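You operate a simulated robot arm through the tools that you are given. There is no shell and no other tool. Be economical: measure what you need, move in short steps, check, and stop when the job is done.

The job below is to be done with a simulated robot arm. You get a single attempt, and the scene is never put back.

TASK
Put away the glove, the long brush and the steel bar.
Fine: glove in the upper drawer, brush in the trough, bar in its holder; shut the drawer and both latches.

The check looks at the end state, three seconds after you hand in, the way a careful person would. Anything else that was tipped, shoved, dropped, spilled or broken makes it a failure.

THE ROBOT
A 7-joint arm with a two-finger parallel gripper on a trunk, on a base that drives. Base frame: it is fixed to the floor where the robot stands at the start and does not move with it; the origin is under the middle of the robot, x ahead of it, y to its left, z up; the surface under the hand at the start is at about z = 0.817. Units: m, degrees, N and s.
With the tool pointing down near the work surface it reaches from about 0.28 to 0.72 m from the robot's upright axis, wherever it stands. Its first joint turns from -166.0 to 166.0 degrees. Places, roughly: glove [1.5, 0.75, 0.75]; inside of the upper table drawer [0.7, -0.1, 0.6]; left bar latch [1.3, -0.1, 0.8]; long brush [1.5, 1, 0.75]; rests of the bar holder [1.2, -0.3, 0.8]; right bar latch [1.1, -0.5, 0.8]; steel bar [1.25, 1, 0.75]; tool trough at the table end [0.7, -0.6, 0.7]; upper table drawer [0.6, -0.1, 0.6]. Payload 3.43 kg.
Tool frame: the origin (TCP) lies between the finger pads and is the grasp point; the fingertips stand 0.034 m ahead of it; z points along the fingers, y is the line along which they close. The gripper opens to 0.128 m. The fingers are 0.024 m wide and 0.012 m thick; the gripper's body (0.048 by 0.13 m) begins 0.096 m behind the TCP.
Orientation is that of the tool frame in the base frame, as a unit quaternion [w, x, y, z]. With the fingers straight down and closing along the base's y, the tool's x points along the base's -x, its y along +y and its z along -z.

THE INTERFACE
- The arm moves only by the tool drive_tool. Its argument "series" is a list that holds one entry, the list of rows, each a list of 7 numbers: the turn, a rotation vector about the tool's x, y, z in degrees, then the shift along the tool's x, y, z in m, then the opening in per cent of the stroke, from 0 (shut) to 100 (fully open). In form: [[[wx, wy, wz, dx, dy, dz, jaw], ...]]. A call has 1 to 12 rows; each row shifts and turns the commanded pose from where the row before left it, along the tool's axes as they then stand. Rows are played at 5 a second. More than 0.05 m and 8.6 degrees between two rows, or a gripper value outside its range, and nothing of the call is played. A pose out of reach is approached as far as the arm can. The call stops where the force on the tool passes 40 N (or 10 N more than at its start, if that is more) or the arm is blocked; 0.2 s more then pass. Each finger travels about 0.108 m/s and halts on what it meets, pressing with about 35 N; the grip force reading is that of the motor and also rises with nothing between the fingers. The clock runs only during rows and for 0.2 s after the last one: add rows that do not move to give the fingers time. The reply holds the time, the measured pose of the TCP, the force on the tool along the base axes, the opening and the grip force, in the units named above and with some noise, with the torque about the TCP (base axes, N m) and any sound that the robot's microphone picked up, and new pictures: "show" is both (left out), scene, wrist or none.
- Cameras (640 x 400 px; columns grow to the right, rows downward): "scene" is now at [-0.0293, 0.1018, 1.5432]; the picture's right is [-0.51, -0.86, 0.00], its down [-0.70, 0.42, -0.58] and it looks along [0.50, -0.30, -0.81] (base axes); focal length 256 px, centre (320, 200). "wrist" rides on the gripper at [0.076, -0.011, -0.16] in the tool frame; the picture's right is [0.15, 0.99, 0.00], its down [-0.88, 0.13, -0.46] and it looks along [-0.45, 0.07, 0.89] (tool axes); focal length 234 px, centre (320, 200). There is no depth. A picture from a camera that has moved, and an enlarged one, comes with that camera's place and axes in the base frame and with its lens.
- move_column(by): slides the trunk up (or, below 0, down) by that many m; the arm and the scene camera ride with it, the base frame stays. It gives what a move gives, with no picture.
- drive_base(legs): drives the robot by 1 to 6 legs, each [ahead, left, turn to the left] in m, m and degrees, along the robot's own axes; the way and the turn of a leg run together, so that a leg with both is an arc; at most 1.5 m and 180 degrees a leg. The arm and the cameras ride along, it lands a little off, and it stops where it bumps. It gives what a move gives, and a new picture of the scene camera.
- head_to(pan, tilt): turns the head with the scene camera to pan (to the left, within 86 degrees either way) and tilt (down, from -29 to 69), counted from straight ahead of the robot. It gives what a move gives, and a new picture of the scene camera.
- close_up(camera, box): a new picture of the part [left, top, right, bottom] of that camera's present view, enlarged. The clock stands still meanwhile.
- hand_in(): hands the job in; it is judged then, once.

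Go step by step. Nothing tells you exact positions but the pictures and the camera data: compare them with the known pose of the tool, close in by small moves and look again before you grip or let go. The budget is 120 turns and 260 pictures, counting those below and the enlarged ones. Unless the task says otherwise, let go and move clear before handing in, and close with one line.

The tools are called after ">>>" as a command line: name --argument value ..., lists and objects as JSON in quotes. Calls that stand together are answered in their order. drive_tool: Moves the arm, as the interface text tells. Its arguments: {"type":"object","properties":{"series":{"type":"array","items":{"type":"array","items":{"type":"array","items":{"type":"number"}}}},"show":{"type":"string","enum":["both","scene","wrist","none"]}},"required":["series"]} The other tools are called the same way: move_column (by) slides the trunk up or down; drive_base (legs) drives the base; head_to (pan, tilt) turns the head that bears the scene camera; close_up (camera, box) takes an enlarged picture of a part of a camera's view; hand_in () hands the job in.

At the start:

```text
time_s: 0.0
eef_pos: [0.4557, -0.2186, 0.9718]
orientation: [-0.001, -0.001, 1.0, 0.0]
ft_force: [0.5, 0.2, 0.7]
moment: [0.01, -0.02, 0.0]
grip_width: 0.1281
grasp_force: 0.1
trunk travel left (down, up): [-0.275, 0.049]
robot x, y, heading: [-0.0013, 0.0018, -0.1]
head pan, tilt: [-30.9, 54.2]
```

scene: 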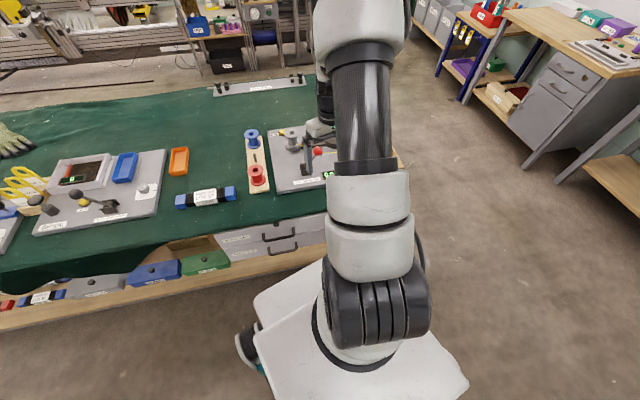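
wrist: 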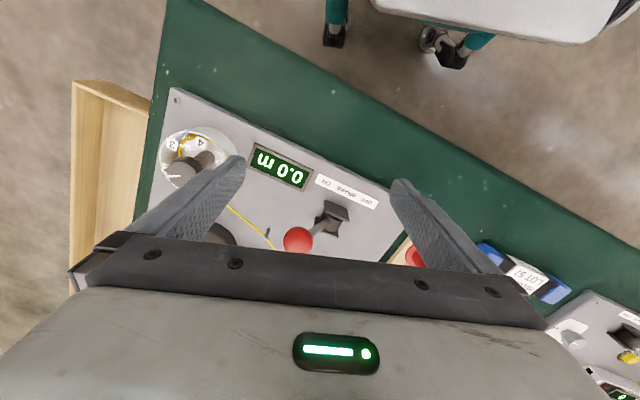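

I see a green workbench rotated relative to me, with drawers at its front; glove at far left. I'll look around with the head first.

>>> head_to --pan 25 --tilt 35

>>> head_to --pan -20 --tilt 35

```text
time_s: 1.2
eef_pos: [0.4554, -0.2187, 0.9711]
orientation: [0.0, 0.0, 1.0, 0.0]
ft_force: [-0.2, 0.8, 0.3]
moment: [0.03, -0.01, 0.01]
grip_width: 0.1283
grasp_force: 0.1
trunk travel left (down, up): [-0.275, 0.049]
robot x, y, heading: [0.0017, 0.002, 0.0]
head pan, tilt: [25.0, 35.0]
camera scene: at [-0.012, 0.1764, 1.5704], right [0.42, -0.91, 0.0], down [-0.52, -0.24, -0.82], along [0.74, 0.35, -0.57], focal length 256 px, centre (320, 200)
```

scene: 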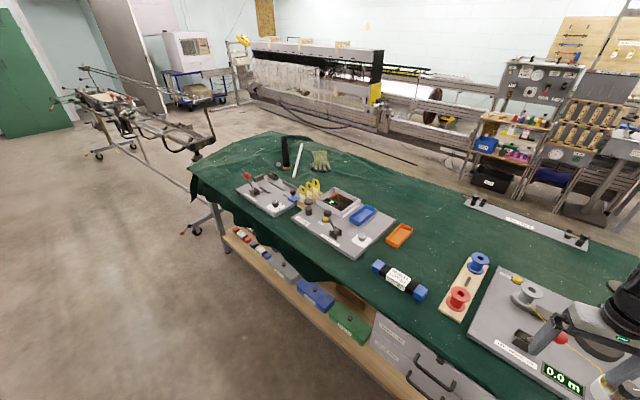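

```text
time_s: 2.4
eef_pos: [0.4548, -0.2173, 0.9734]
orientation: [0.0, 0.0, 1.0, 0.0]
ft_force: [-0.3, -0.4, 0.0]
moment: [-0.04, 0.01, 0.03]
grip_width: 0.128
grasp_force: 0.1
trunk travel left (down, up): [-0.275, 0.049]
robot x, y, heading: [-0.0033, 0.0024, 0.0]
head pan, tilt: [-20.0, 35.0]
camera scene: at [-0.009, 0.1093, 1.5705], right [-0.34, -0.94, 0.0], down [-0.54, 0.2, -0.82], along [0.77, -0.28, -0.57], focal length 256 px, centre (320, 200)
```

scene: 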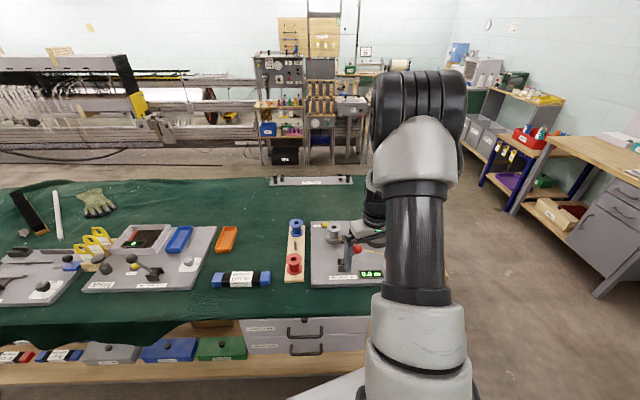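

>>> close_up --camera "scene" --box '[0, 170, 160, 270]'

>>> close_up --camera "scene" --box '[220, 160, 400, 380]'

```text
4.00 times, centred on (80, 220) of scene
camera zoom: at [-0.009, 0.1093, 1.5705], right [-0.34, -0.94, 0.0], down [-0.54, 0.2, -0.82], along [0.77, -0.28, -0.57], focal length 1023 px, centre (1280, 120)
```

zoom: 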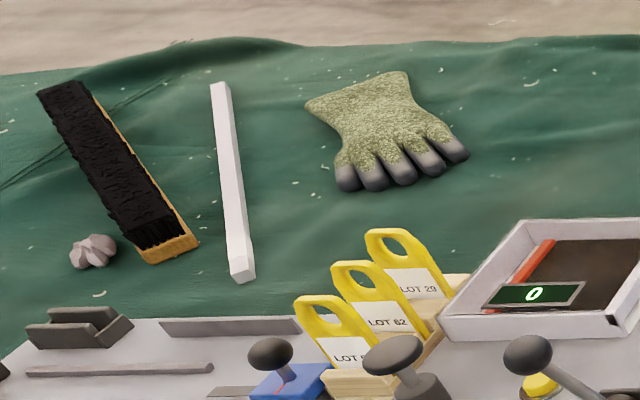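

```text
1.82 times, centred on (310, 270) of scene
camera zoom: at [-0.009, 0.1093, 1.5705], right [-0.34, -0.94, 0.0], down [-0.54, 0.2, -0.82], along [0.77, -0.28, -0.57], focal length 465 px, centre (338, 73)
```

zoom: 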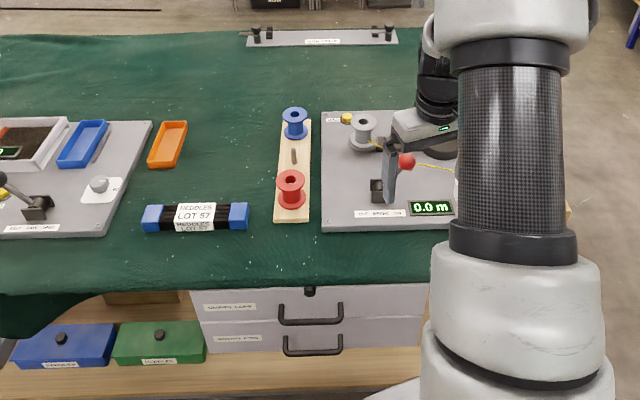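

Table's long axis is turned ~16° from my y axis; glove, bar and brush lie near the far-left, bar holder on the far edge. Let me zoom in on the holder, drawers and right end.

>>> close_up --camera "scene" --box '[260, 165, 360, 195]'

>>> close_up --camera "scene" --box '[230, 300, 380, 380]'

>>> head_to --pan -75 --tilt 45

>>> head_to --pan 55 --tilt 30

```text
6.40 times, centred on (310, 180) of scene
camera zoom: at [-0.009, 0.1093, 1.5705], right [-0.34, -0.94, 0.0], down [-0.54, 0.2, -0.82], along [0.77, -0.28, -0.57], focal length 1637 px, centre (384, 328)
```

zoom: 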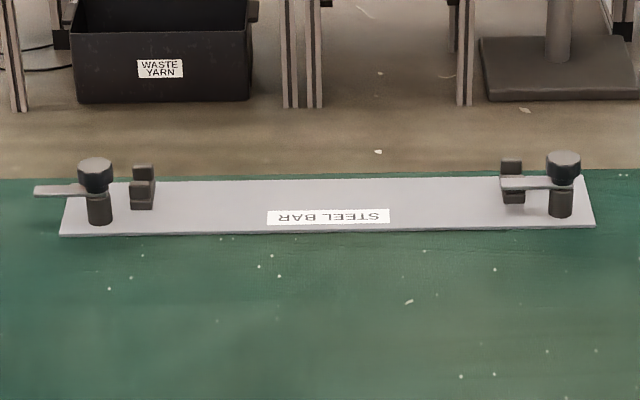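

```text
4.27 times, centred on (305, 340) of scene
camera zoom: at [-0.009, 0.1093, 1.5705], right [-0.34, -0.94, 0.0], down [-0.54, 0.2, -0.82], along [0.77, -0.28, -0.57], focal length 1092 px, centre (384, -397)
```

zoom: 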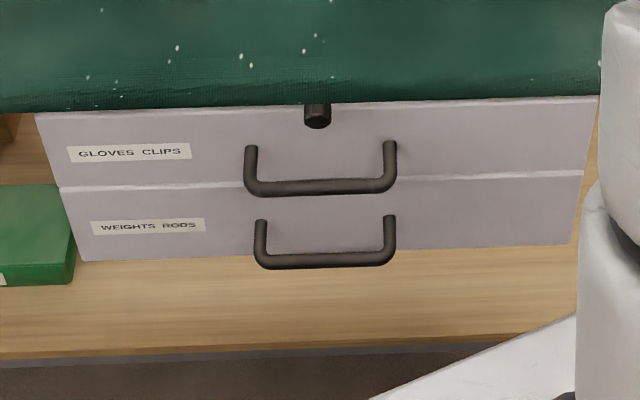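

```text
time_s: 3.6
eef_pos: [0.4553, -0.2186, 0.9709]
orientation: [0.0, 0.0, 1.0, 0.0]
ft_force: [0.2, -0.4, -0.3]
moment: [0.03, -0.01, -0.01]
grip_width: 0.128
grasp_force: 0.2
trunk travel left (down, up): [-0.275, 0.049]
robot x, y, heading: [0.0034, 0.0005, -0.4]
head pan, tilt: [-75.0, 45.0]
camera scene: at [-0.0707, 0.0608, 1.5556], right [-0.97, -0.26, 0.0], down [-0.18, 0.68, -0.71], along [0.18, -0.68, -0.71], focal length 256 px, centre (320, 200)
```

scene: 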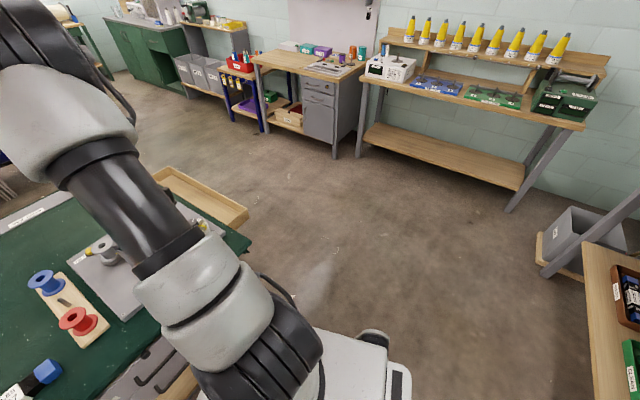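

```text
time_s: 5.7
eef_pos: [0.4552, -0.217, 0.9708]
orientation: [-0.001, 0.001, 1.0, 0.001]
ft_force: [-0.7, -0.9, -0.2]
moment: [0.01, -0.03, 0.0]
grip_width: 0.128
grasp_force: 0.1
trunk travel left (down, up): [-0.275, 0.049]
robot x, y, heading: [-0.0021, -0.0042, 0.0]
head pan, tilt: [55.0, 30.0]
camera scene: at [-0.0399, 0.2134, 1.5782], right [0.82, -0.57, 0.0], down [-0.29, -0.41, -0.87], along [0.5, 0.71, -0.5], focal length 256 px, centre (320, 200)
```

scene: 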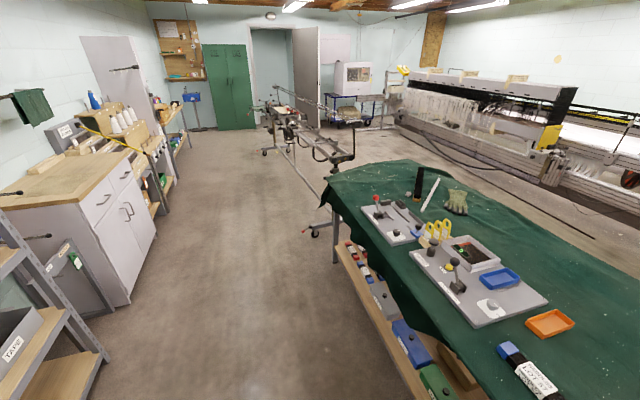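

The holder is readable from the back: right latch is closed over its rest, left is swung open. The right end of the table is passable. First I back off and turn square to the table to see the drawers.

>>> drive_base --legs '[[-0.4, 0, 0], [0, 0, -16]]'

>>> head_to --pan 10 --tilt 45

>>> close_up --camera "scene" --box '[240, 150, 440, 300]'

```text
time_s: 9.2
eef_pos: [-0.0247, -0.3347, 0.9712]
orientation: [0.0, 0.139, 0.99, 0.0]
ft_force: [0.1, 0.0, 0.0]
moment: [-0.02, 0.02, 0.04]
grip_width: 0.1282
grasp_force: 0.1
trunk travel left (down, up): [-0.275, 0.049]
robot x, y, heading: [-0.3983, -0.0026, -15.9]
head pan, tilt: [55.0, 30.0]
camera scene: at [-0.3822, 0.2155, 1.5783], right [0.63, -0.78, 0.0], down [-0.39, -0.32, -0.87], along [0.67, 0.55, -0.5], focal length 256 px, centre (320, 200)
```

scene: 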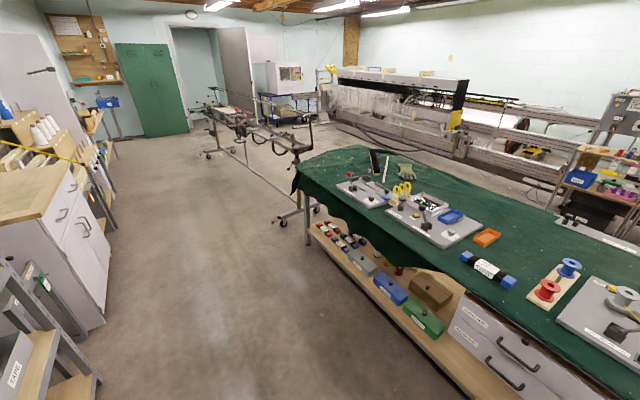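

```text
time_s: 10.3
eef_pos: [-0.0238, -0.3351, 0.9731]
orientation: [0.0, 0.139, 0.99, 0.0]
ft_force: [0.0, -0.2, 0.4]
moment: [0.05, 0.03, -0.02]
grip_width: 0.1278
grasp_force: 0.1
trunk travel left (down, up): [-0.275, 0.049]
robot x, y, heading: [-0.4032, -0.0014, -16.0]
head pan, tilt: [10.0, 45.0]
camera scene: at [-0.3715, 0.1502, 1.5557], right [-0.1, -0.99, 0.0], down [-0.7, 0.07, -0.71], along [0.7, -0.07, -0.71], focal length 256 px, centre (320, 200)
```

scene: 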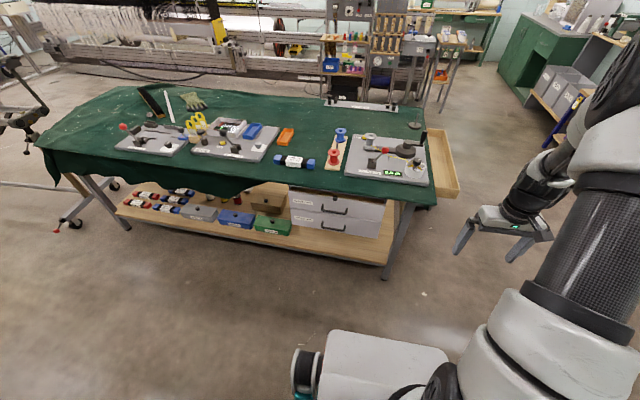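

```text
2.67 times, centred on (340, 225) of scene
camera zoom: at [-0.3715, 0.1502, 1.5557], right [-0.1, -0.99, 0.0], down [-0.7, 0.07, -0.71], along [0.7, -0.07, -0.71], focal length 682 px, centre (267, 133)
```

zoom: 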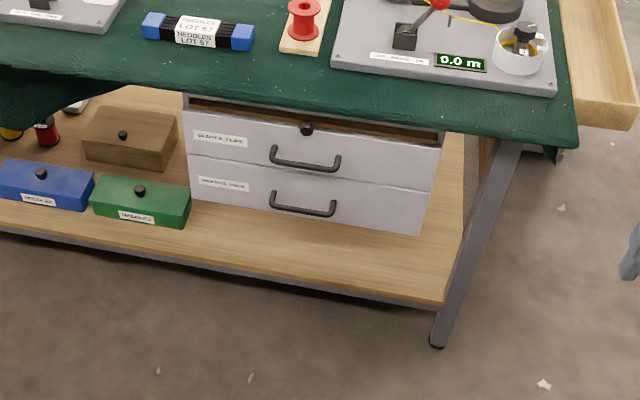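

The upper drawer has a black knob at its top centre. I'll lower the trunk for a lower look at it.

>>> move_column --by -0.27

>>> close_up --camera "scene" --box '[260, 130, 400, 230]'

>>> close_up --camera "scene" --box '[300, 150, 370, 190]'

```text
time_s: 13.0
eef_pos: [-0.0228, -0.3357, 0.7015]
orientation: [0.0, 0.138, 0.99, 0.0]
ft_force: [0.7, -0.1, 0.2]
moment: [-0.01, -0.01, -0.01]
grip_width: 0.1281
grasp_force: 0.1
trunk travel left (down, up): [-0.005, 0.319]
robot x, y, heading: [-0.4013, 0.0015, -15.8]
head pan, tilt: [10.0, 45.0]
```

```text
4.00 times, centred on (330, 180) of scene
camera zoom: at [-0.3715, 0.1501, 1.2857], right [-0.1, -0.99, 0.0], down [-0.7, 0.07, -0.71], along [0.7, -0.07, -0.71], focal length 1023 px, centre (280, 280)
```

zoom: 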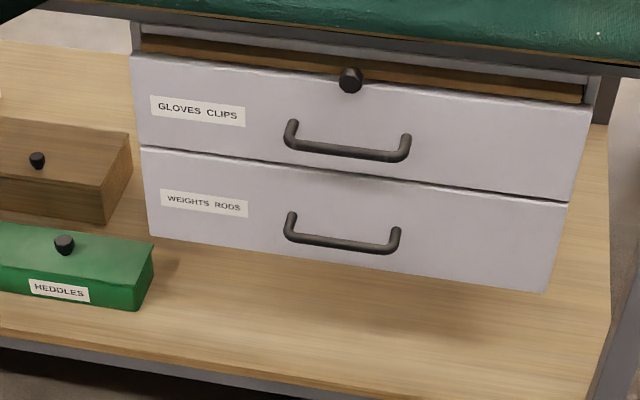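

```text
9.14 times, centred on (335, 170) of scene
camera zoom: at [-0.3715, 0.1501, 1.2857], right [-0.1, -0.99, 0.0], down [-0.7, 0.07, -0.71], along [0.7, -0.07, -0.71], focal length 2339 px, centre (183, 474)
```

zoom: 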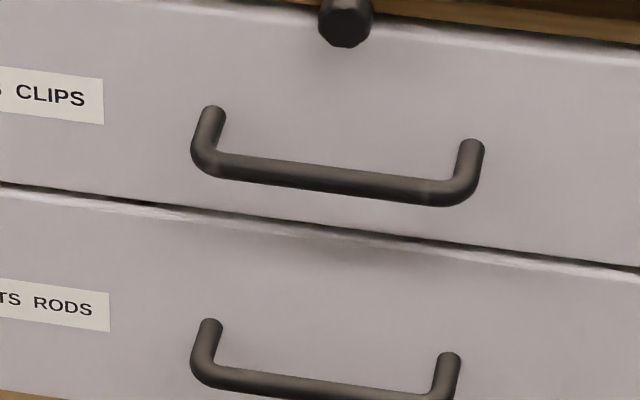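

>>> close_up --camera "scene" --box '[325, 138, 373, 168]'

>>> head_to --pan 5 --tilt 30

```text
13.33 times, centred on (349, 153) of scene
camera zoom: at [-0.3715, 0.1501, 1.2857], right [-0.1, -0.99, 0.0], down [-0.7, 0.07, -0.71], along [0.7, -0.07, -0.71], focal length 3411 px, centre (-67, 827)
```

zoom: 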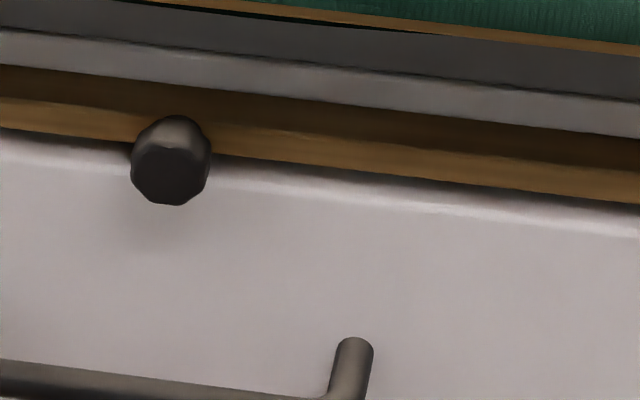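

```text
time_s: 13.8
eef_pos: [-0.0249, -0.3342, 0.7025]
orientation: [0.0, 0.139, 0.99, 0.0]
ft_force: [0.3, -0.1, 0.0]
moment: [0.0, -0.03, -0.01]
grip_width: 0.1279
grasp_force: 0.0
trunk travel left (down, up): [-0.005, 0.319]
robot x, y, heading: [-0.4051, 0.0008, -15.8]
head pan, tilt: [5.0, 30.0]
camera scene: at [-0.3636, 0.1414, 1.3082], right [-0.19, -0.98, 0.0], down [-0.49, 0.09, -0.87], along [0.85, -0.16, -0.5], focal length 256 px, centre (320, 200)
```

scene: 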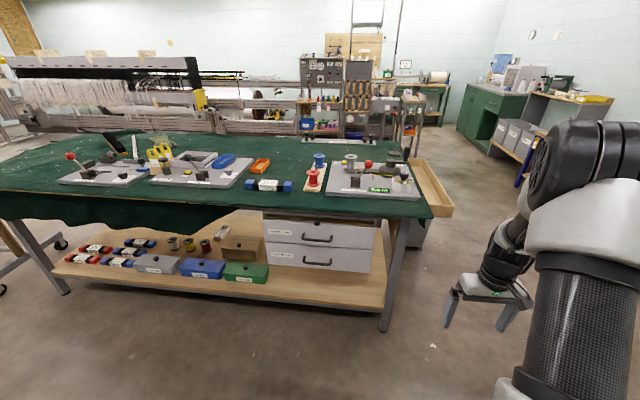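

The drawer handle is at about (0.45, 0.00, 0.64). I pitch the gripper to horizontal, checking that the arm follows, while extending ahead a bit.

>>> drive_tool --series '[[[0, -8.2, 0, -0.015, 0, 0, 60], [0, -8.2, 0, -0.015, 0, 0.002, 60], [0, -8.2, 0, -0.014, 0, 0.004, 60], [0, -8.2, 0, -0.013, 0, 0.006, 60], [0, -8.2, 0, -0.012, 0, 0.008, 60], [0, -8.2, 0, -0.01, 0, 0.01, 60], [0, -8.2, 0, -0.009, 0, 0.012, 60], [0, -8.2, 0, -0.007, 0, 0.013, 60], [0, -8.2, 0, -0.005, 0, 0.014, 60], [0, -8.2, 0, -0.003, 0, 0.015, 60], [0, -8, 0, 0, 0, 0.015, 60], [0, 0, 0, 0, 0, 0.01, 60]]]' --show "scene"

```text
time_s: 16.4
eef_pos: [0.1419, -0.3821, 0.694]
orientation: [0.701, 0.098, 0.7, -0.098]
ft_force: [-0.1, -0.5, -0.1]
moment: [0.01, 0.01, -0.01]
grip_width: 0.0769
grasp_force: 0.1
trunk travel left (down, up): [-0.005, 0.319]
robot x, y, heading: [-0.4013, -0.0018, -15.8]
head pan, tilt: [5.0, 30.0]
camera scene: at [-0.3637, 0.1414, 1.3083], right [-0.19, -0.98, 0.0], down [-0.49, 0.09, -0.87], along [0.85, -0.16, -0.5], focal length 256 px, centre (320, 200)
```

scene: 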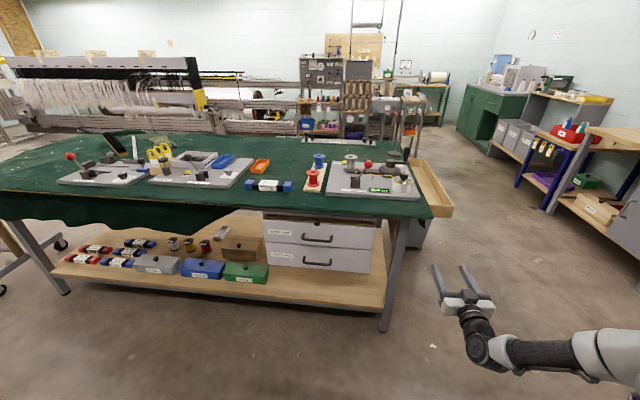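

>>> drive_tool --series '[[[0, 0, 8.2, 0, 0, 0, 60], [0, 0, 8.2, 0, 0, 0, 60], [0, 0, 8.2, 0, 0, 0, 60], [0, 0, 8.2, 0, 0, 0, 60], [0, 0, 8.2, 0, 0, 0, 60], [0, 0, 8.2, 0, 0, 0, 60], [0, 0, 8.2, 0, 0, 0, 60], [0, 0, 8.2, 0, 0, 0, 60], [0, 0, 8.2, 0, 0, 0, 60], [0, 0, 8.2, 0, 0, 0, 60], [0, 0, 8.0, 0, 0, 0, 60], [0, 0, 0, 0, 0, 0, 60]]]' --show "both"

```text
time_s: 19.0
eef_pos: [0.1412, -0.3815, 0.693]
orientation: [0.563, 0.565, 0.426, 0.427]
ft_force: [0.8, -1.1, -0.7]
moment: [-0.01, -0.01, -0.02]
grip_width: 0.0764
grasp_force: 0.0
trunk travel left (down, up): [-0.005, 0.319]
robot x, y, heading: [-0.3999, 0.0006, -15.8]
head pan, tilt: [5.0, 30.0]
camera scene: at [-0.3636, 0.1414, 1.3083], right [-0.19, -0.98, 0.0], down [-0.49, 0.09, -0.87], along [0.85, -0.16, -0.5], focal length 256 px, centre (320, 200)
camera wrist: at [0.0087, -0.2655, 0.6822], right [0.04, 0.14, 0.99], down [-0.68, -0.72, 0.13], along [0.73, -0.68, 0.07], focal length 234 px, centre (320, 200)
```

scene: 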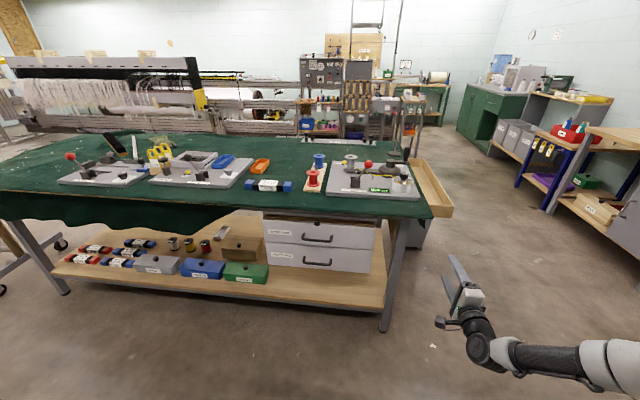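
wrist: 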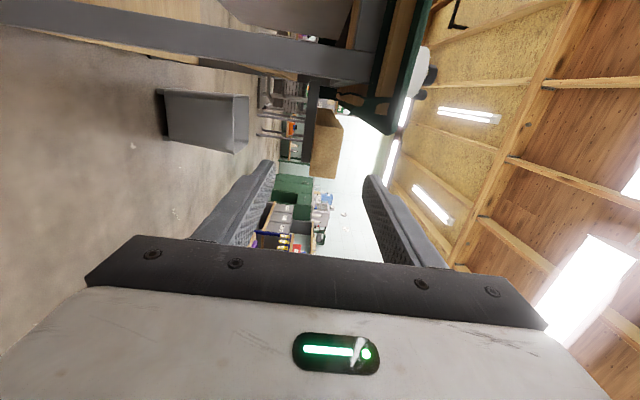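

Gripper is horizontal with vertical closing. I drive so the tool faces the handle.

>>> drive_base --legs '[[0, 0.452, 0], [0.08, 0, 0]]'

>>> drive_tool --series '[[[0, 0, 0, 0, -0.026, 0, 60], [0, 0, 0, 0, -0.026, 0, 60]]]' --show "wrist"

>>> head_to --pan -30 --tilt 45

```text
time_s: 24.6
eef_pos: [0.3406, 0.0336, 0.6937]
orientation: [0.564, 0.564, 0.427, 0.427]
ft_force: [0.0, 0.8, 0.1]
moment: [0.01, -0.01, 0.03]
grip_width: 0.0768
grasp_force: 0.0
trunk travel left (down, up): [-0.005, 0.319]
robot x, y, heading: [-0.2003, 0.417, -15.9]
head pan, tilt: [5.0, 30.0]
camera scene: at [-0.1634, 0.5563, 1.3083], right [-0.19, -0.98, 0.0], down [-0.49, 0.09, -0.87], along [0.85, -0.16, -0.5], focal length 256 px, centre (320, 200)
```

scene: 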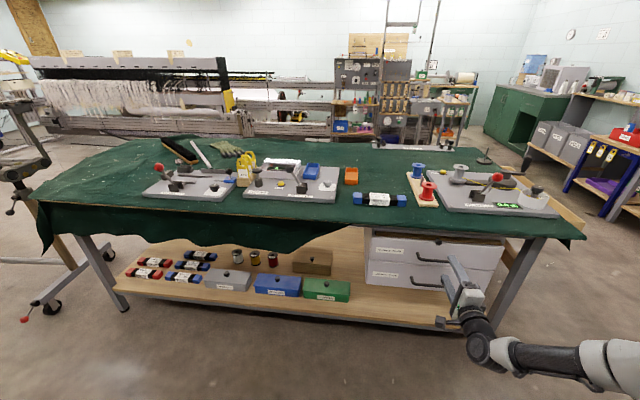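

```text
time_s: 25.2
eef_pos: [0.3432, 0.0336, 0.6423]
orientation: [0.565, 0.563, 0.427, 0.426]
ft_force: [-0.5, 0.0, -0.1]
moment: [0.04, -0.02, -0.01]
grip_width: 0.0765
grasp_force: 0.0
trunk travel left (down, up): [-0.005, 0.319]
robot x, y, heading: [-0.2001, 0.4166, -15.9]
head pan, tilt: [5.0, 30.0]
camera wrist: at [0.2091, 0.1498, 0.6302], right [0.04, 0.14, 0.99], down [-0.68, -0.72, 0.13], along [0.73, -0.68, 0.07], focal length 234 px, centre (320, 200)
```

wrist: 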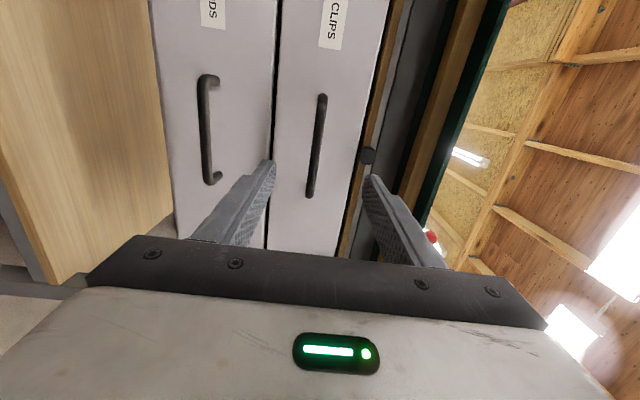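

```text
time_s: 26.2
eef_pos: [0.3409, 0.0338, 0.6429]
orientation: [0.564, 0.564, 0.427, 0.427]
ft_force: [0.1, 0.2, -0.1]
moment: [0.03, -0.01, -0.01]
grip_width: 0.0767
grasp_force: 0.3
trunk travel left (down, up): [-0.005, 0.319]
robot x, y, heading: [-0.2026, 0.4156, -15.8]
head pan, tilt: [-30.0, 45.0]
camera scene: at [-0.1955, 0.515, 1.2857], right [-0.72, -0.7, 0.0], down [-0.49, 0.51, -0.71], along [0.49, -0.51, -0.71], focal length 256 px, centre (320, 200)
```

scene: 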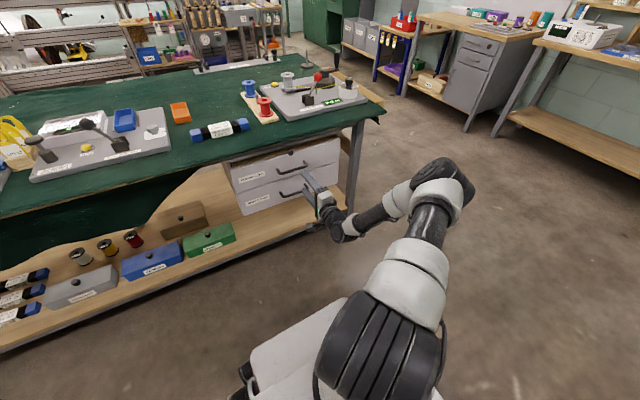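

>>> close_up --camera "wrist" --box '[270, 60, 420, 220]'

```text
2.50 times, centred on (345, 140) of wrist
camera zoom: at [0.2089, 0.1499, 0.6303], right [0.04, 0.14, 0.99], down [-0.68, -0.72, 0.13], along [0.73, -0.68, 0.07], focal length 585 px, centre (258, 350)
```

zoom: 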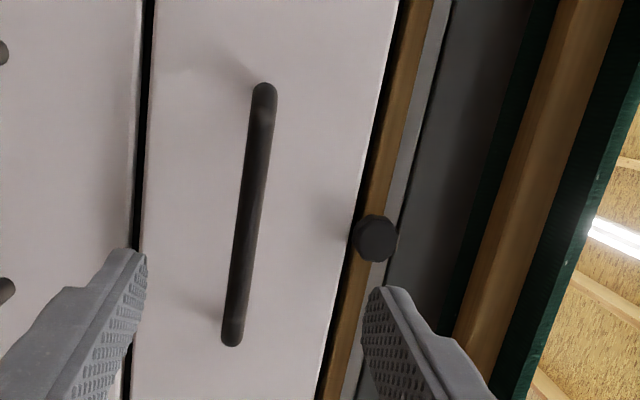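

>>> drive_tool --series '[[[0, 0, 0, 0, -0.004, 0.03, 42], [0, 0, 0, 0, 0, 0.03, 42], [0, 0, 0, 0, 0, 0.025, 42], [0, 0, 0, 0, 0, 0.01, 42]]]' --show "wrist"

>>> close_up --camera "scene" --box '[230, 130, 360, 230]'

```text
time_s: 27.2
eef_pos: [0.433, 0.0069, 0.6364]
orientation: [0.565, 0.564, 0.426, 0.425]
ft_force: [-0.2, -0.3, 0.3]
moment: [0.03, 0.0, -0.04]
grip_width: 0.054
grasp_force: 0.0
trunk travel left (down, up): [-0.005, 0.319]
robot x, y, heading: [-0.204, 0.4126, -15.7]
head pan, tilt: [-30.0, 45.0]
camera wrist: at [0.3007, 0.1229, 0.6257], right [0.04, 0.14, 0.99], down [-0.68, -0.72, 0.13], along [0.73, -0.68, 0.07], focal length 234 px, centre (320, 200)
```

wrist: 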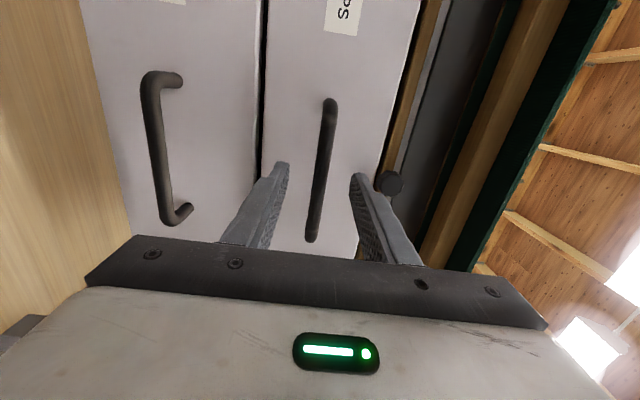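

```text
4.00 times, centred on (295, 180) of scene
camera zoom: at [-0.1956, 0.515, 1.2856], right [-0.72, -0.7, 0.0], down [-0.49, 0.51, -0.71], along [0.49, -0.51, -0.71], focal length 1023 px, centre (420, 280)
```

zoom: 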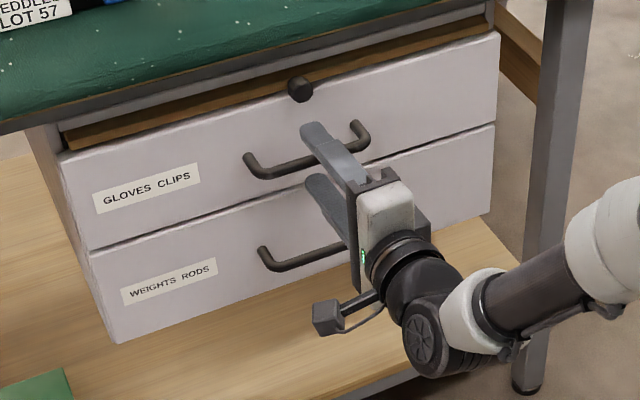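

Handle is between the fingers. Closing, then pulling gently.

>>> drive_tool --series '[[[0, 0, 0, 0, 0, 0, 20], [0, 0, 0, 0, 0, 0, 0], [0, 0, 0, 0, 0, 0, 0], [0, 0, 0, 0, 0, -0.015, 0], [0, 0, 0, 0, 0, -0.02, 0]]]' --show "both"

```text
time_s: 28.4
eef_pos: [0.3993, 0.0185, 0.637]
orientation: [0.564, 0.565, 0.427, 0.426]
ft_force: [2.6, 3.1, -2.5]
moment: [0.1, 0.02, -0.84]
grip_width: 0.0119
grasp_force: 44.9
trunk travel left (down, up): [-0.005, 0.319]
robot x, y, heading: [-0.201, 0.4137, -15.8]
head pan, tilt: [-30.0, 45.0]
camera scene: at [-0.1954, 0.5151, 1.2856], right [-0.72, -0.7, 0.0], down [-0.49, 0.51, -0.71], along [0.49, -0.51, -0.71], focal length 256 px, centre (320, 200)
camera wrist: at [0.2667, 0.1339, 0.6255], right [0.04, 0.14, 0.99], down [-0.68, -0.72, 0.13], along [0.73, -0.68, 0.07], focal length 234 px, centre (320, 200)
```

scene: 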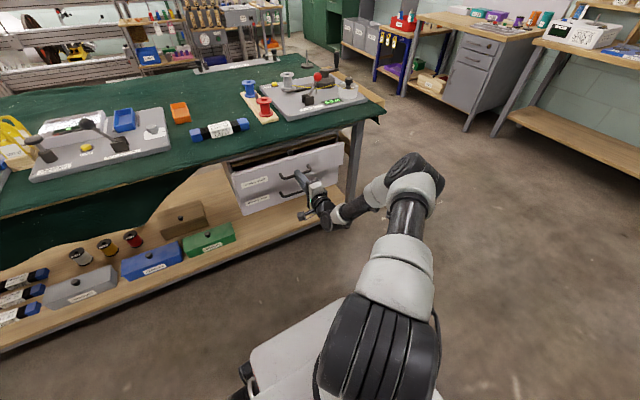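
wrist: 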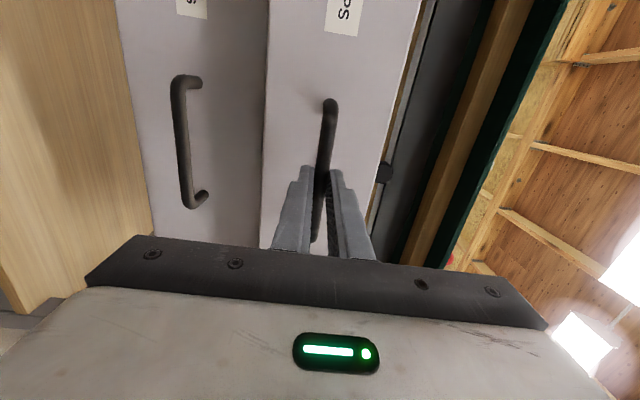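

Drawer slides freely; pull it further.

>>> drive_tool --series '[[[0, 0, 0, 0, 0, -0.025, 0], [0, 0, 0, 0, 0, -0.025, 0], [0, 0, 0, 0, 0, -0.025, 0], [0, 0, 0, 0, 0, -0.025, 0], [0, 0, 0, 0, 0, -0.025, 0], [0, 0, 0, 0, 0, -0.025, 0], [0, 0, 0, 0, 0, -0.025, 0]]]' --show "scene"

```text
time_s: 30.0
eef_pos: [0.235, 0.0704, 0.6365]
orientation: [0.559, 0.562, 0.43, 0.431]
ft_force: [-0.7, 2.1, 1.4]
moment: [-0.31, 0.05, -0.43]
grip_width: 0.0116
grasp_force: 44.9
trunk travel left (down, up): [-0.005, 0.319]
robot x, y, heading: [-0.2024, 0.4142, -15.8]
head pan, tilt: [-30.0, 45.0]
stopped in row 7: the force on the tool passed its limit at 41 N (the readings are from after the stop); the commanded pose is now the measured one
camera scene: at [-0.1956, 0.5155, 1.2858], right [-0.72, -0.7, 0.0], down [-0.49, 0.51, -0.71], along [0.49, -0.51, -0.71], focal length 256 px, centre (320, 200)
```

scene: 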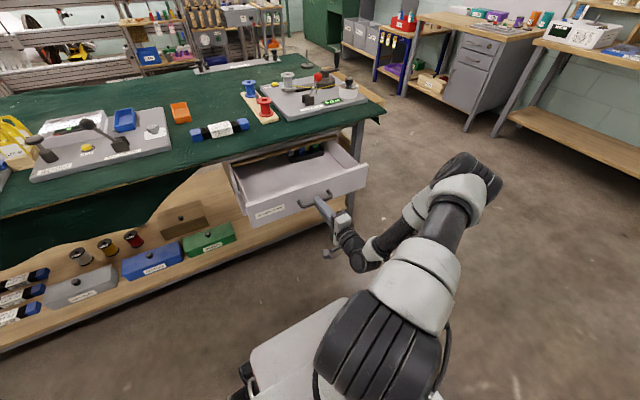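

Drawer is fully open (~0.2 m). Release and back away, then bring the tool back to pointing down.

>>> drive_tool --series '[[[0, 0, 0, 0, 0, 0, 40], [0, 0, 0, 0, 0, 0, 40], [0, 0, 0, 0, 0, -0.025, 40], [0, 0, 0, 0, 0, -0.025, 40]]]' --show "none"

>>> drive_base --legs '[[-0.3, 0, 0]]'

>>> close_up --camera "scene" --box '[240, 90, 420, 200]'

```text
time_s: 31.0
eef_pos: [0.1881, 0.0829, 0.637]
orientation: [0.559, 0.563, 0.43, 0.431]
ft_force: [0.4, 0.1, 0.1]
moment: [-0.04, 0.01, -0.01]
grip_width: 0.0512
grasp_force: 0.0
trunk travel left (down, up): [-0.005, 0.319]
robot x, y, heading: [-0.1987, 0.4144, -15.9]
head pan, tilt: [-30.0, 45.0]
```

```text
time_s: 32.7
eef_pos: [-0.0021, 0.1312, 0.6374]
orientation: [0.561, 0.563, 0.43, 0.429]
ft_force: [0.9, -0.4, -0.6]
moment: [0.02, -0.03, -0.03]
grip_width: 0.0509
grasp_force: 0.0
trunk travel left (down, up): [-0.005, 0.319]
robot x, y, heading: [-0.3857, 0.4627, -16.0]
head pan, tilt: [-30.0, 45.0]
stopped in leg 1: the robot was blocked; the commanded pose is now the measured one
camera scene: at [-0.3818, 0.5659, 1.2856], right [-0.72, -0.69, 0.0], down [-0.49, 0.51, -0.71], along [0.49, -0.51, -0.71], focal length 256 px, centre (320, 200)
```

scene: 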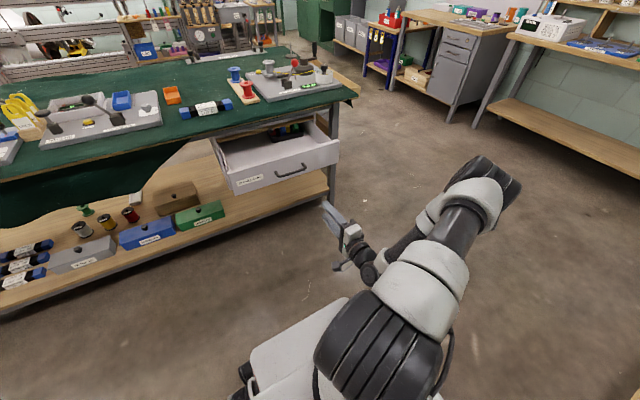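

```text
3.56 times, centred on (330, 145) of scene
camera zoom: at [-0.3818, 0.5659, 1.2856], right [-0.72, -0.69, 0.0], down [-0.49, 0.51, -0.71], along [0.49, -0.51, -0.71], focal length 910 px, centre (284, 396)
```

zoom: 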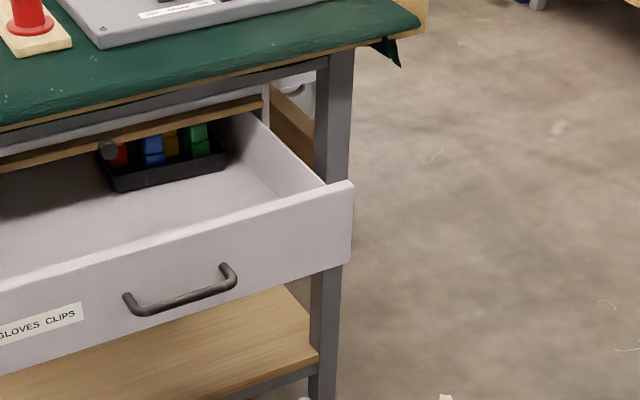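

Something blocked me behind; I'll stay clear of it. Raise the trunk and return the tool to vertical.

>>> move_column --by 0.27

>>> drive_tool --series '[[[0, 0, -8.2, 0, 0, 0, 60], [0, 0, -8.2, 0, 0, 0, 60], [0, 0, -8.2, 0, 0, 0, 60], [0, 0, -8.2, 0, 0, 0, 60], [0, 0, -8.2, 0, 0, 0, 60], [0, 0, -8.2, 0, 0, 0, 60], [0, 0, -8.2, 0, 0, 0, 60], [0, 0, -8.2, 0, 0, 0, 60], [0, 0, -8.2, 0, 0, 0, 60], [0, 0, -8.2, 0, 0, 0, 60], [0, 0, -8.0, 0, 0, 0, 60], [0, 0, 0, 0, 0, 0, 60]]]' --show "none"

>>> drive_tool --series '[[[0, 8.2, 0, 0, 0, 0, 60], [0, 8.2, 0, 0, 0, 0, 60], [0, 8.2, 0, 0, 0, 0, 60], [0, 8.2, 0, 0, 0, 0, 60], [0, 8.2, 0, 0, 0, 0, 60], [0, 8.2, 0, 0, 0, 0, 60], [0, 8.2, 0, 0, 0, 0, 60], [0, 8.2, 0, 0, 0, 0, 60], [0, 8.2, 0, 0, 0, 0, 60], [0, 8.2, 0, 0, 0, 0, 60], [0, 8.0, 0, 0, 0, 0, 60], [0, 0, 0, 0, 0, 0, 60]]]' --show "none"

>>> head_to --pan -86 --tilt 50

```text
time_s: 35.4
eef_pos: [-0.0003, 0.1304, 0.9073]
orientation: [0.562, 0.563, 0.429, 0.428]
ft_force: [-0.6, -0.6, -0.3]
moment: [0.0, -0.04, 0.03]
grip_width: 0.0513
grasp_force: 0.1
trunk travel left (down, up): [-0.275, 0.049]
robot x, y, heading: [-0.3888, 0.465, -15.9]
head pan, tilt: [-30.0, 45.0]
```

```text
time_s: 38.0
eef_pos: [-0.001, 0.1313, 0.9079]
orientation: [0.7, 0.094, 0.702, -0.094]
ft_force: [-0.5, -0.4, -0.4]
moment: [0.01, -0.02, -0.02]
grip_width: 0.0767
grasp_force: 0.1
trunk travel left (down, up): [-0.275, 0.049]
robot x, y, heading: [-0.3889, 0.4674, -15.9]
head pan, tilt: [-30.0, 45.0]
```

```text
time_s: 40.6
eef_pos: [-0.0009, 0.132, 0.9064]
orientation: [-0.002, 0.134, 0.991, 0.0]
ft_force: [-1.2, 0.2, 0.0]
moment: [-0.03, 0.02, 0.0]
grip_width: 0.0769
grasp_force: 0.0
trunk travel left (down, up): [-0.275, 0.049]
robot x, y, heading: [-0.3897, 0.468, -16.0]
head pan, tilt: [-30.0, 45.0]
```

```text
time_s: 41.9
eef_pos: [-0.0017, 0.1314, 0.9076]
orientation: [0.0, 0.134, 0.991, 0.001]
ft_force: [-0.1, -0.5, -0.3]
moment: [0.01, -0.05, -0.02]
grip_width: 0.077
grasp_force: 0.1
trunk travel left (down, up): [-0.275, 0.049]
robot x, y, heading: [-0.3878, 0.4695, -15.9]
head pan, tilt: [-85.9, 50.0]
camera scene: at [-0.4541, 0.549, 1.5487], right [-0.98, 0.21, 0.0], down [0.16, 0.75, -0.64], along [-0.13, -0.63, -0.77], focal length 256 px, centre (320, 200)
```

scene: 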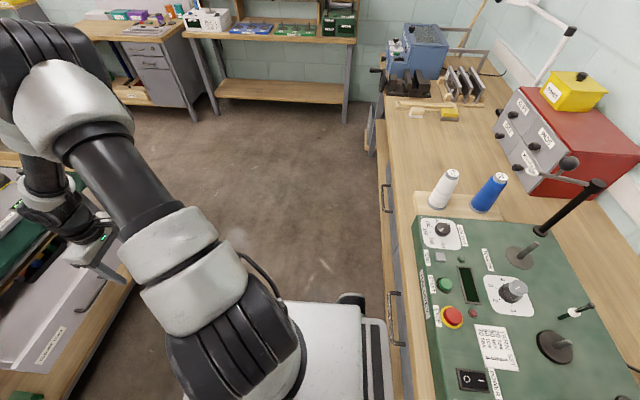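

A bench runs parallel behind me, so I'll edge forward slightly, strafe right past the table end, then drive up alongside.

>>> drive_base --legs '[[0.06, 0, 0], [0, -1.4, 0]]'

>>> head_to --pan 0 --tilt 40

```text
time_s: 56.2
eef_pos: [-0.3295, -1.2404, 0.9068]
orientation: [-0.001, 0.133, 0.991, 0.001]
ft_force: [-0.4, -0.2, -0.3]
moment: [0.01, -0.02, 0.0]
grip_width: 0.0768
grasp_force: 0.2
trunk travel left (down, up): [-0.275, 0.049]
robot x, y, heading: [-0.7138, -0.9096, -16.0]
head pan, tilt: [-85.9, 50.0]
camera scene: at [-0.7833, -0.8225, 1.5487], right [-0.98, 0.2, 0.0], down [0.16, 0.75, -0.64], along [-0.13, -0.63, -0.77], focal length 256 px, centre (320, 200)
```

scene: 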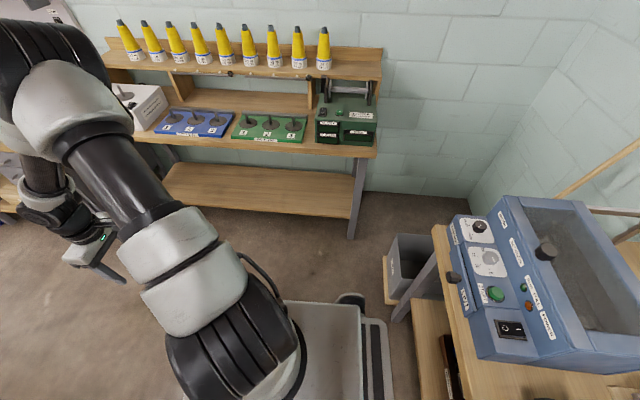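

```text
time_s: 57.8
eef_pos: [-0.329, -1.2397, 0.9086]
orientation: [-0.001, 0.134, 0.991, 0.0]
ft_force: [-0.4, 0.0, -0.1]
moment: [0.02, 0.0, 0.03]
grip_width: 0.0768
grasp_force: 0.1
trunk travel left (down, up): [-0.275, 0.049]
robot x, y, heading: [-0.7188, -0.9056, -15.8]
head pan, tilt: [0.0, 40.0]
camera scene: at [-0.6858, -0.7705, 1.5629], right [-0.27, -0.96, 0.0], down [-0.62, 0.18, -0.77], along [0.74, -0.21, -0.64], focal length 256 px, centre (320, 200)
```

scene: 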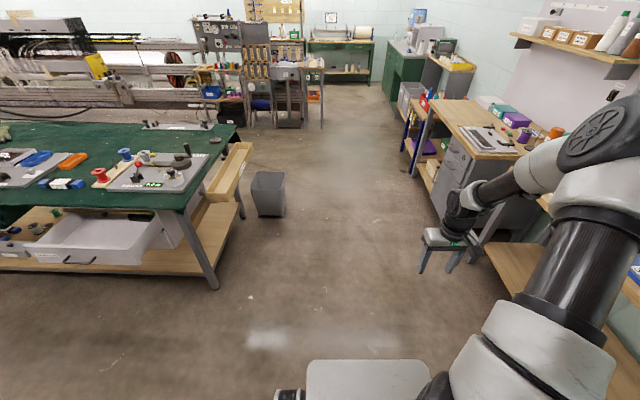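

There's a bin by the table end, ~0.44 m left of my path; corridor is clear. Driving ahead past the table.

>>> drive_base --legs '[[0, -0.08, 0], [1.5, 0, 0], [1.05, 0, 0]]'

>>> head_to --pan 60 --tilt 35

```text
time_s: 71.2
eef_pos: [2.1099, -2.0023, 0.9076]
orientation: [-0.001, 0.13, 0.992, 0.001]
ft_force: [0.4, 0.8, 0.3]
moment: [-0.01, 0.0, -0.01]
grip_width: 0.0769
grasp_force: 0.1
trunk travel left (down, up): [-0.275, 0.049]
robot x, y, heading: [1.7179, -1.6742, -15.4]
head pan, tilt: [0.0, 40.0]
camera scene: at [1.7499, -1.5357, 1.5629], right [-0.27, -0.96, 0.0], down [-0.62, 0.17, -0.77], along [0.74, -0.2, -0.64], focal length 256 px, centre (320, 200)
```

scene: 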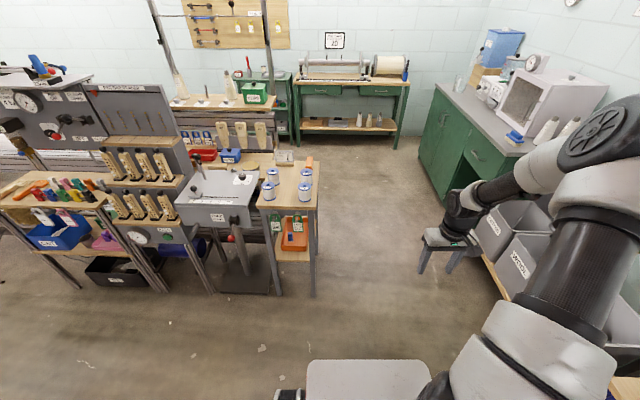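

```text
time_s: 72.5
eef_pos: [2.1084, -2.003, 0.907]
orientation: [-0.001, 0.13, 0.992, 0.001]
ft_force: [0.2, 0.5, -0.1]
moment: [0.01, -0.01, -0.03]
grip_width: 0.0767
grasp_force: 0.0
trunk travel left (down, up): [-0.275, 0.049]
robot x, y, heading: [1.7179, -1.6739, -15.5]
head pan, tilt: [60.0, 35.0]
camera scene: at [1.7308, -1.4513, 1.5705], right [0.7, -0.71, 0.0], down [-0.41, -0.4, -0.82], along [0.58, 0.57, -0.57], focal length 256 px, centre (320, 200)
```

scene: 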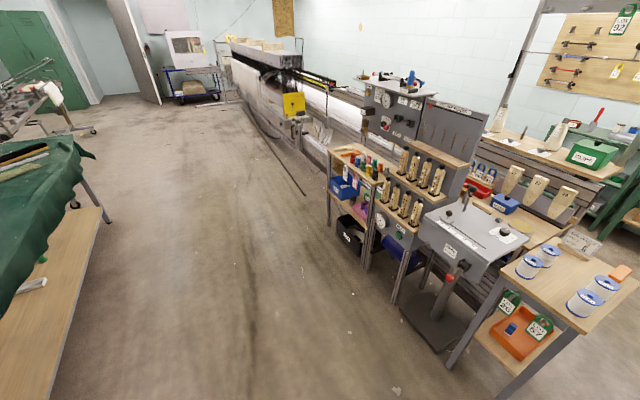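

Clear aisle behind the table. Strafe left along the aisle and turn to face the table's back side.

>>> drive_base --legs '[[0, 1.3, 0], [0, 1.1, 0], [0, 0, 180]]'

>>> head_to --pan 0 --tilt 50

```text
time_s: 103.0
eef_pos: [1.9759, 0.9405, 0.9076]
orientation: [0.001, 0.992, -0.127, 0.0]
ft_force: [-0.2, 0.3, 0.6]
moment: [-0.01, 0.03, 0.01]
grip_width: 0.0765
grasp_force: 0.1
trunk travel left (down, up): [-0.275, 0.049]
robot x, y, heading: [2.3667, 0.6154, 164.6]
head pan, tilt: [60.0, 35.0]
camera scene: at [2.3528, 0.389, 1.5705], right [-0.7, 0.71, 0.0], down [0.41, 0.4, -0.82], along [-0.58, -0.58, -0.57], focal length 256 px, centre (320, 200)
```

scene: 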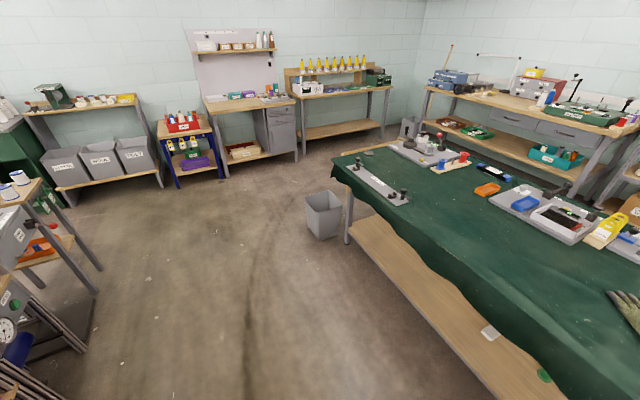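

```text
time_s: 104.3
eef_pos: [1.9755, 0.94, 0.9076]
orientation: [0.001, 0.992, -0.127, 0.001]
ft_force: [-0.2, -0.4, -0.4]
moment: [-0.01, 0.0, 0.01]
grip_width: 0.0769
grasp_force: 0.0
trunk travel left (down, up): [-0.275, 0.049]
robot x, y, heading: [2.3644, 0.6082, 164.6]
head pan, tilt: [0.0, 50.0]
camera scene: at [2.3411, 0.4713, 1.5487], right [0.26, 0.96, 0.0], down [0.74, -0.2, -0.64], along [-0.62, 0.17, -0.77], focal length 256 px, centre (320, 200)
```

scene: 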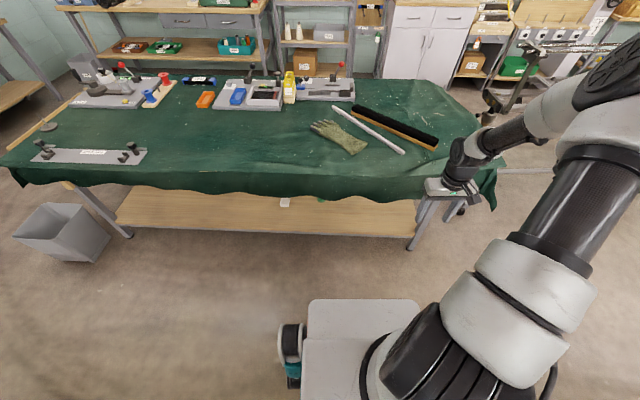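

Now I see all three items clearly: bar centre ≈ (1.36, 0.965), surface z ≈ 0.80. The shelf and legs are inset on this side, so I move closer.

>>> move_column --by 0.04

>>> drive_base --legs '[[0.15, 0, 0], [0.13, 0, 0]]'

>>> head_to --pan -15 --tilt 55

```text
time_s: 105.2
eef_pos: [1.9751, 0.9407, 0.9473]
orientation: [0.0, 0.992, -0.127, 0.001]
ft_force: [-0.3, 0.7, 0.4]
moment: [-0.01, 0.01, 0.02]
grip_width: 0.0766
grasp_force: 0.1
trunk travel left (down, up): [-0.315, 0.009]
robot x, y, heading: [2.3629, 0.6121, 165.1]
head pan, tilt: [0.0, 50.0]
```

```text
time_s: 107.4
eef_pos: [1.7057, 1.0146, 0.9475]
orientation: [0.001, 0.992, -0.129, 0.0]
ft_force: [-0.4, 0.6, 0.6]
moment: [0.03, 0.0, 0.03]
grip_width: 0.0769
grasp_force: 0.1
trunk travel left (down, up): [-0.315, 0.009]
robot x, y, heading: [2.0976, 0.685, 164.9]
head pan, tilt: [0.0, 50.0]
camera scene: at [2.0709, 0.545, 1.5887], right [0.26, 0.96, 0.0], down [0.74, -0.2, -0.64], along [-0.62, 0.17, -0.77], focal length 256 px, centre (320, 200)
```

scene: 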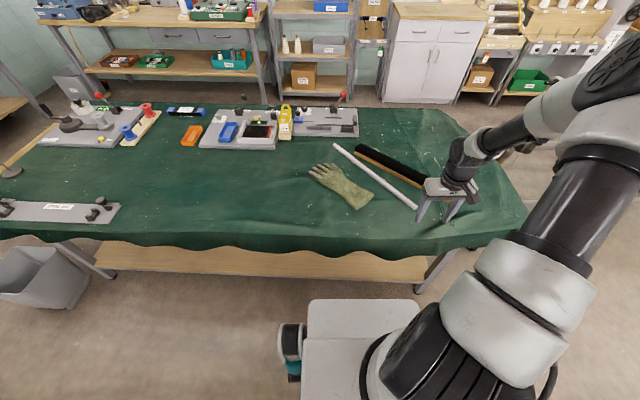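

```text
time_s: 108.2
eef_pos: [1.7071, 1.015, 0.9484]
orientation: [0.001, 0.992, -0.128, 0.0]
ft_force: [-0.2, -0.3, -0.3]
moment: [0.01, 0.02, -0.03]
grip_width: 0.0767
grasp_force: 0.0
trunk travel left (down, up): [-0.315, 0.009]
robot x, y, heading: [2.0986, 0.6834, 164.8]
head pan, tilt: [-15.0, 55.0]
camera scene: at [2.0833, 0.5608, 1.5822], right [0.5, 0.86, 0.0], down [0.71, -0.41, -0.57], along [-0.5, 0.29, -0.82], focal length 256 px, centre (320, 200)
```

scene: 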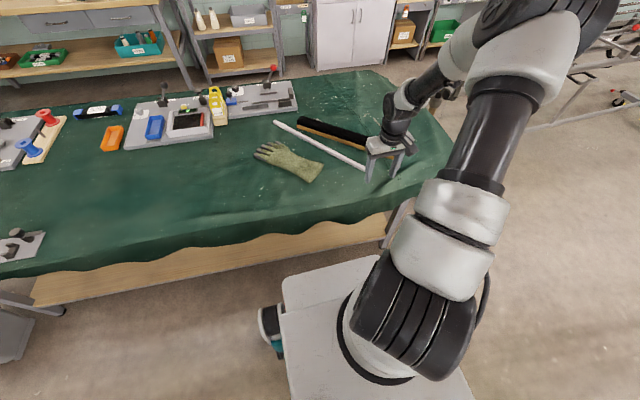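

Bar ends A (1.577, 1.061), B (1.126, 0.879); angle 22°. I edge 0.07 m closer, then position the tool over the near half of the bar.

>>> drive_base --legs '[[0.07, 0, 0]]'

```text
time_s: 109.2
eef_pos: [1.6398, 1.0322, 0.9471]
orientation: [0.002, 0.992, -0.128, 0.001]
ft_force: [0.0, 0.5, 0.0]
moment: [0.02, 0.0, -0.01]
grip_width: 0.0767
grasp_force: 0.0
trunk travel left (down, up): [-0.315, 0.009]
robot x, y, heading: [2.0305, 0.7054, 164.6]
head pan, tilt: [-15.0, 55.0]
camera scene: at [2.0159, 0.5794, 1.5822], right [0.5, 0.86, 0.0], down [0.71, -0.41, -0.57], along [-0.49, 0.29, -0.82], focal length 256 px, centre (320, 200)
```

scene: 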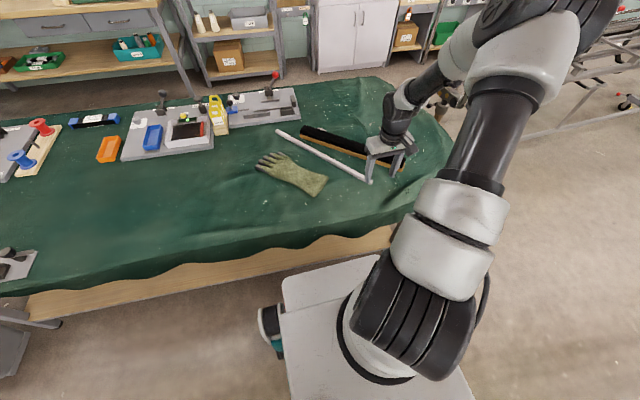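

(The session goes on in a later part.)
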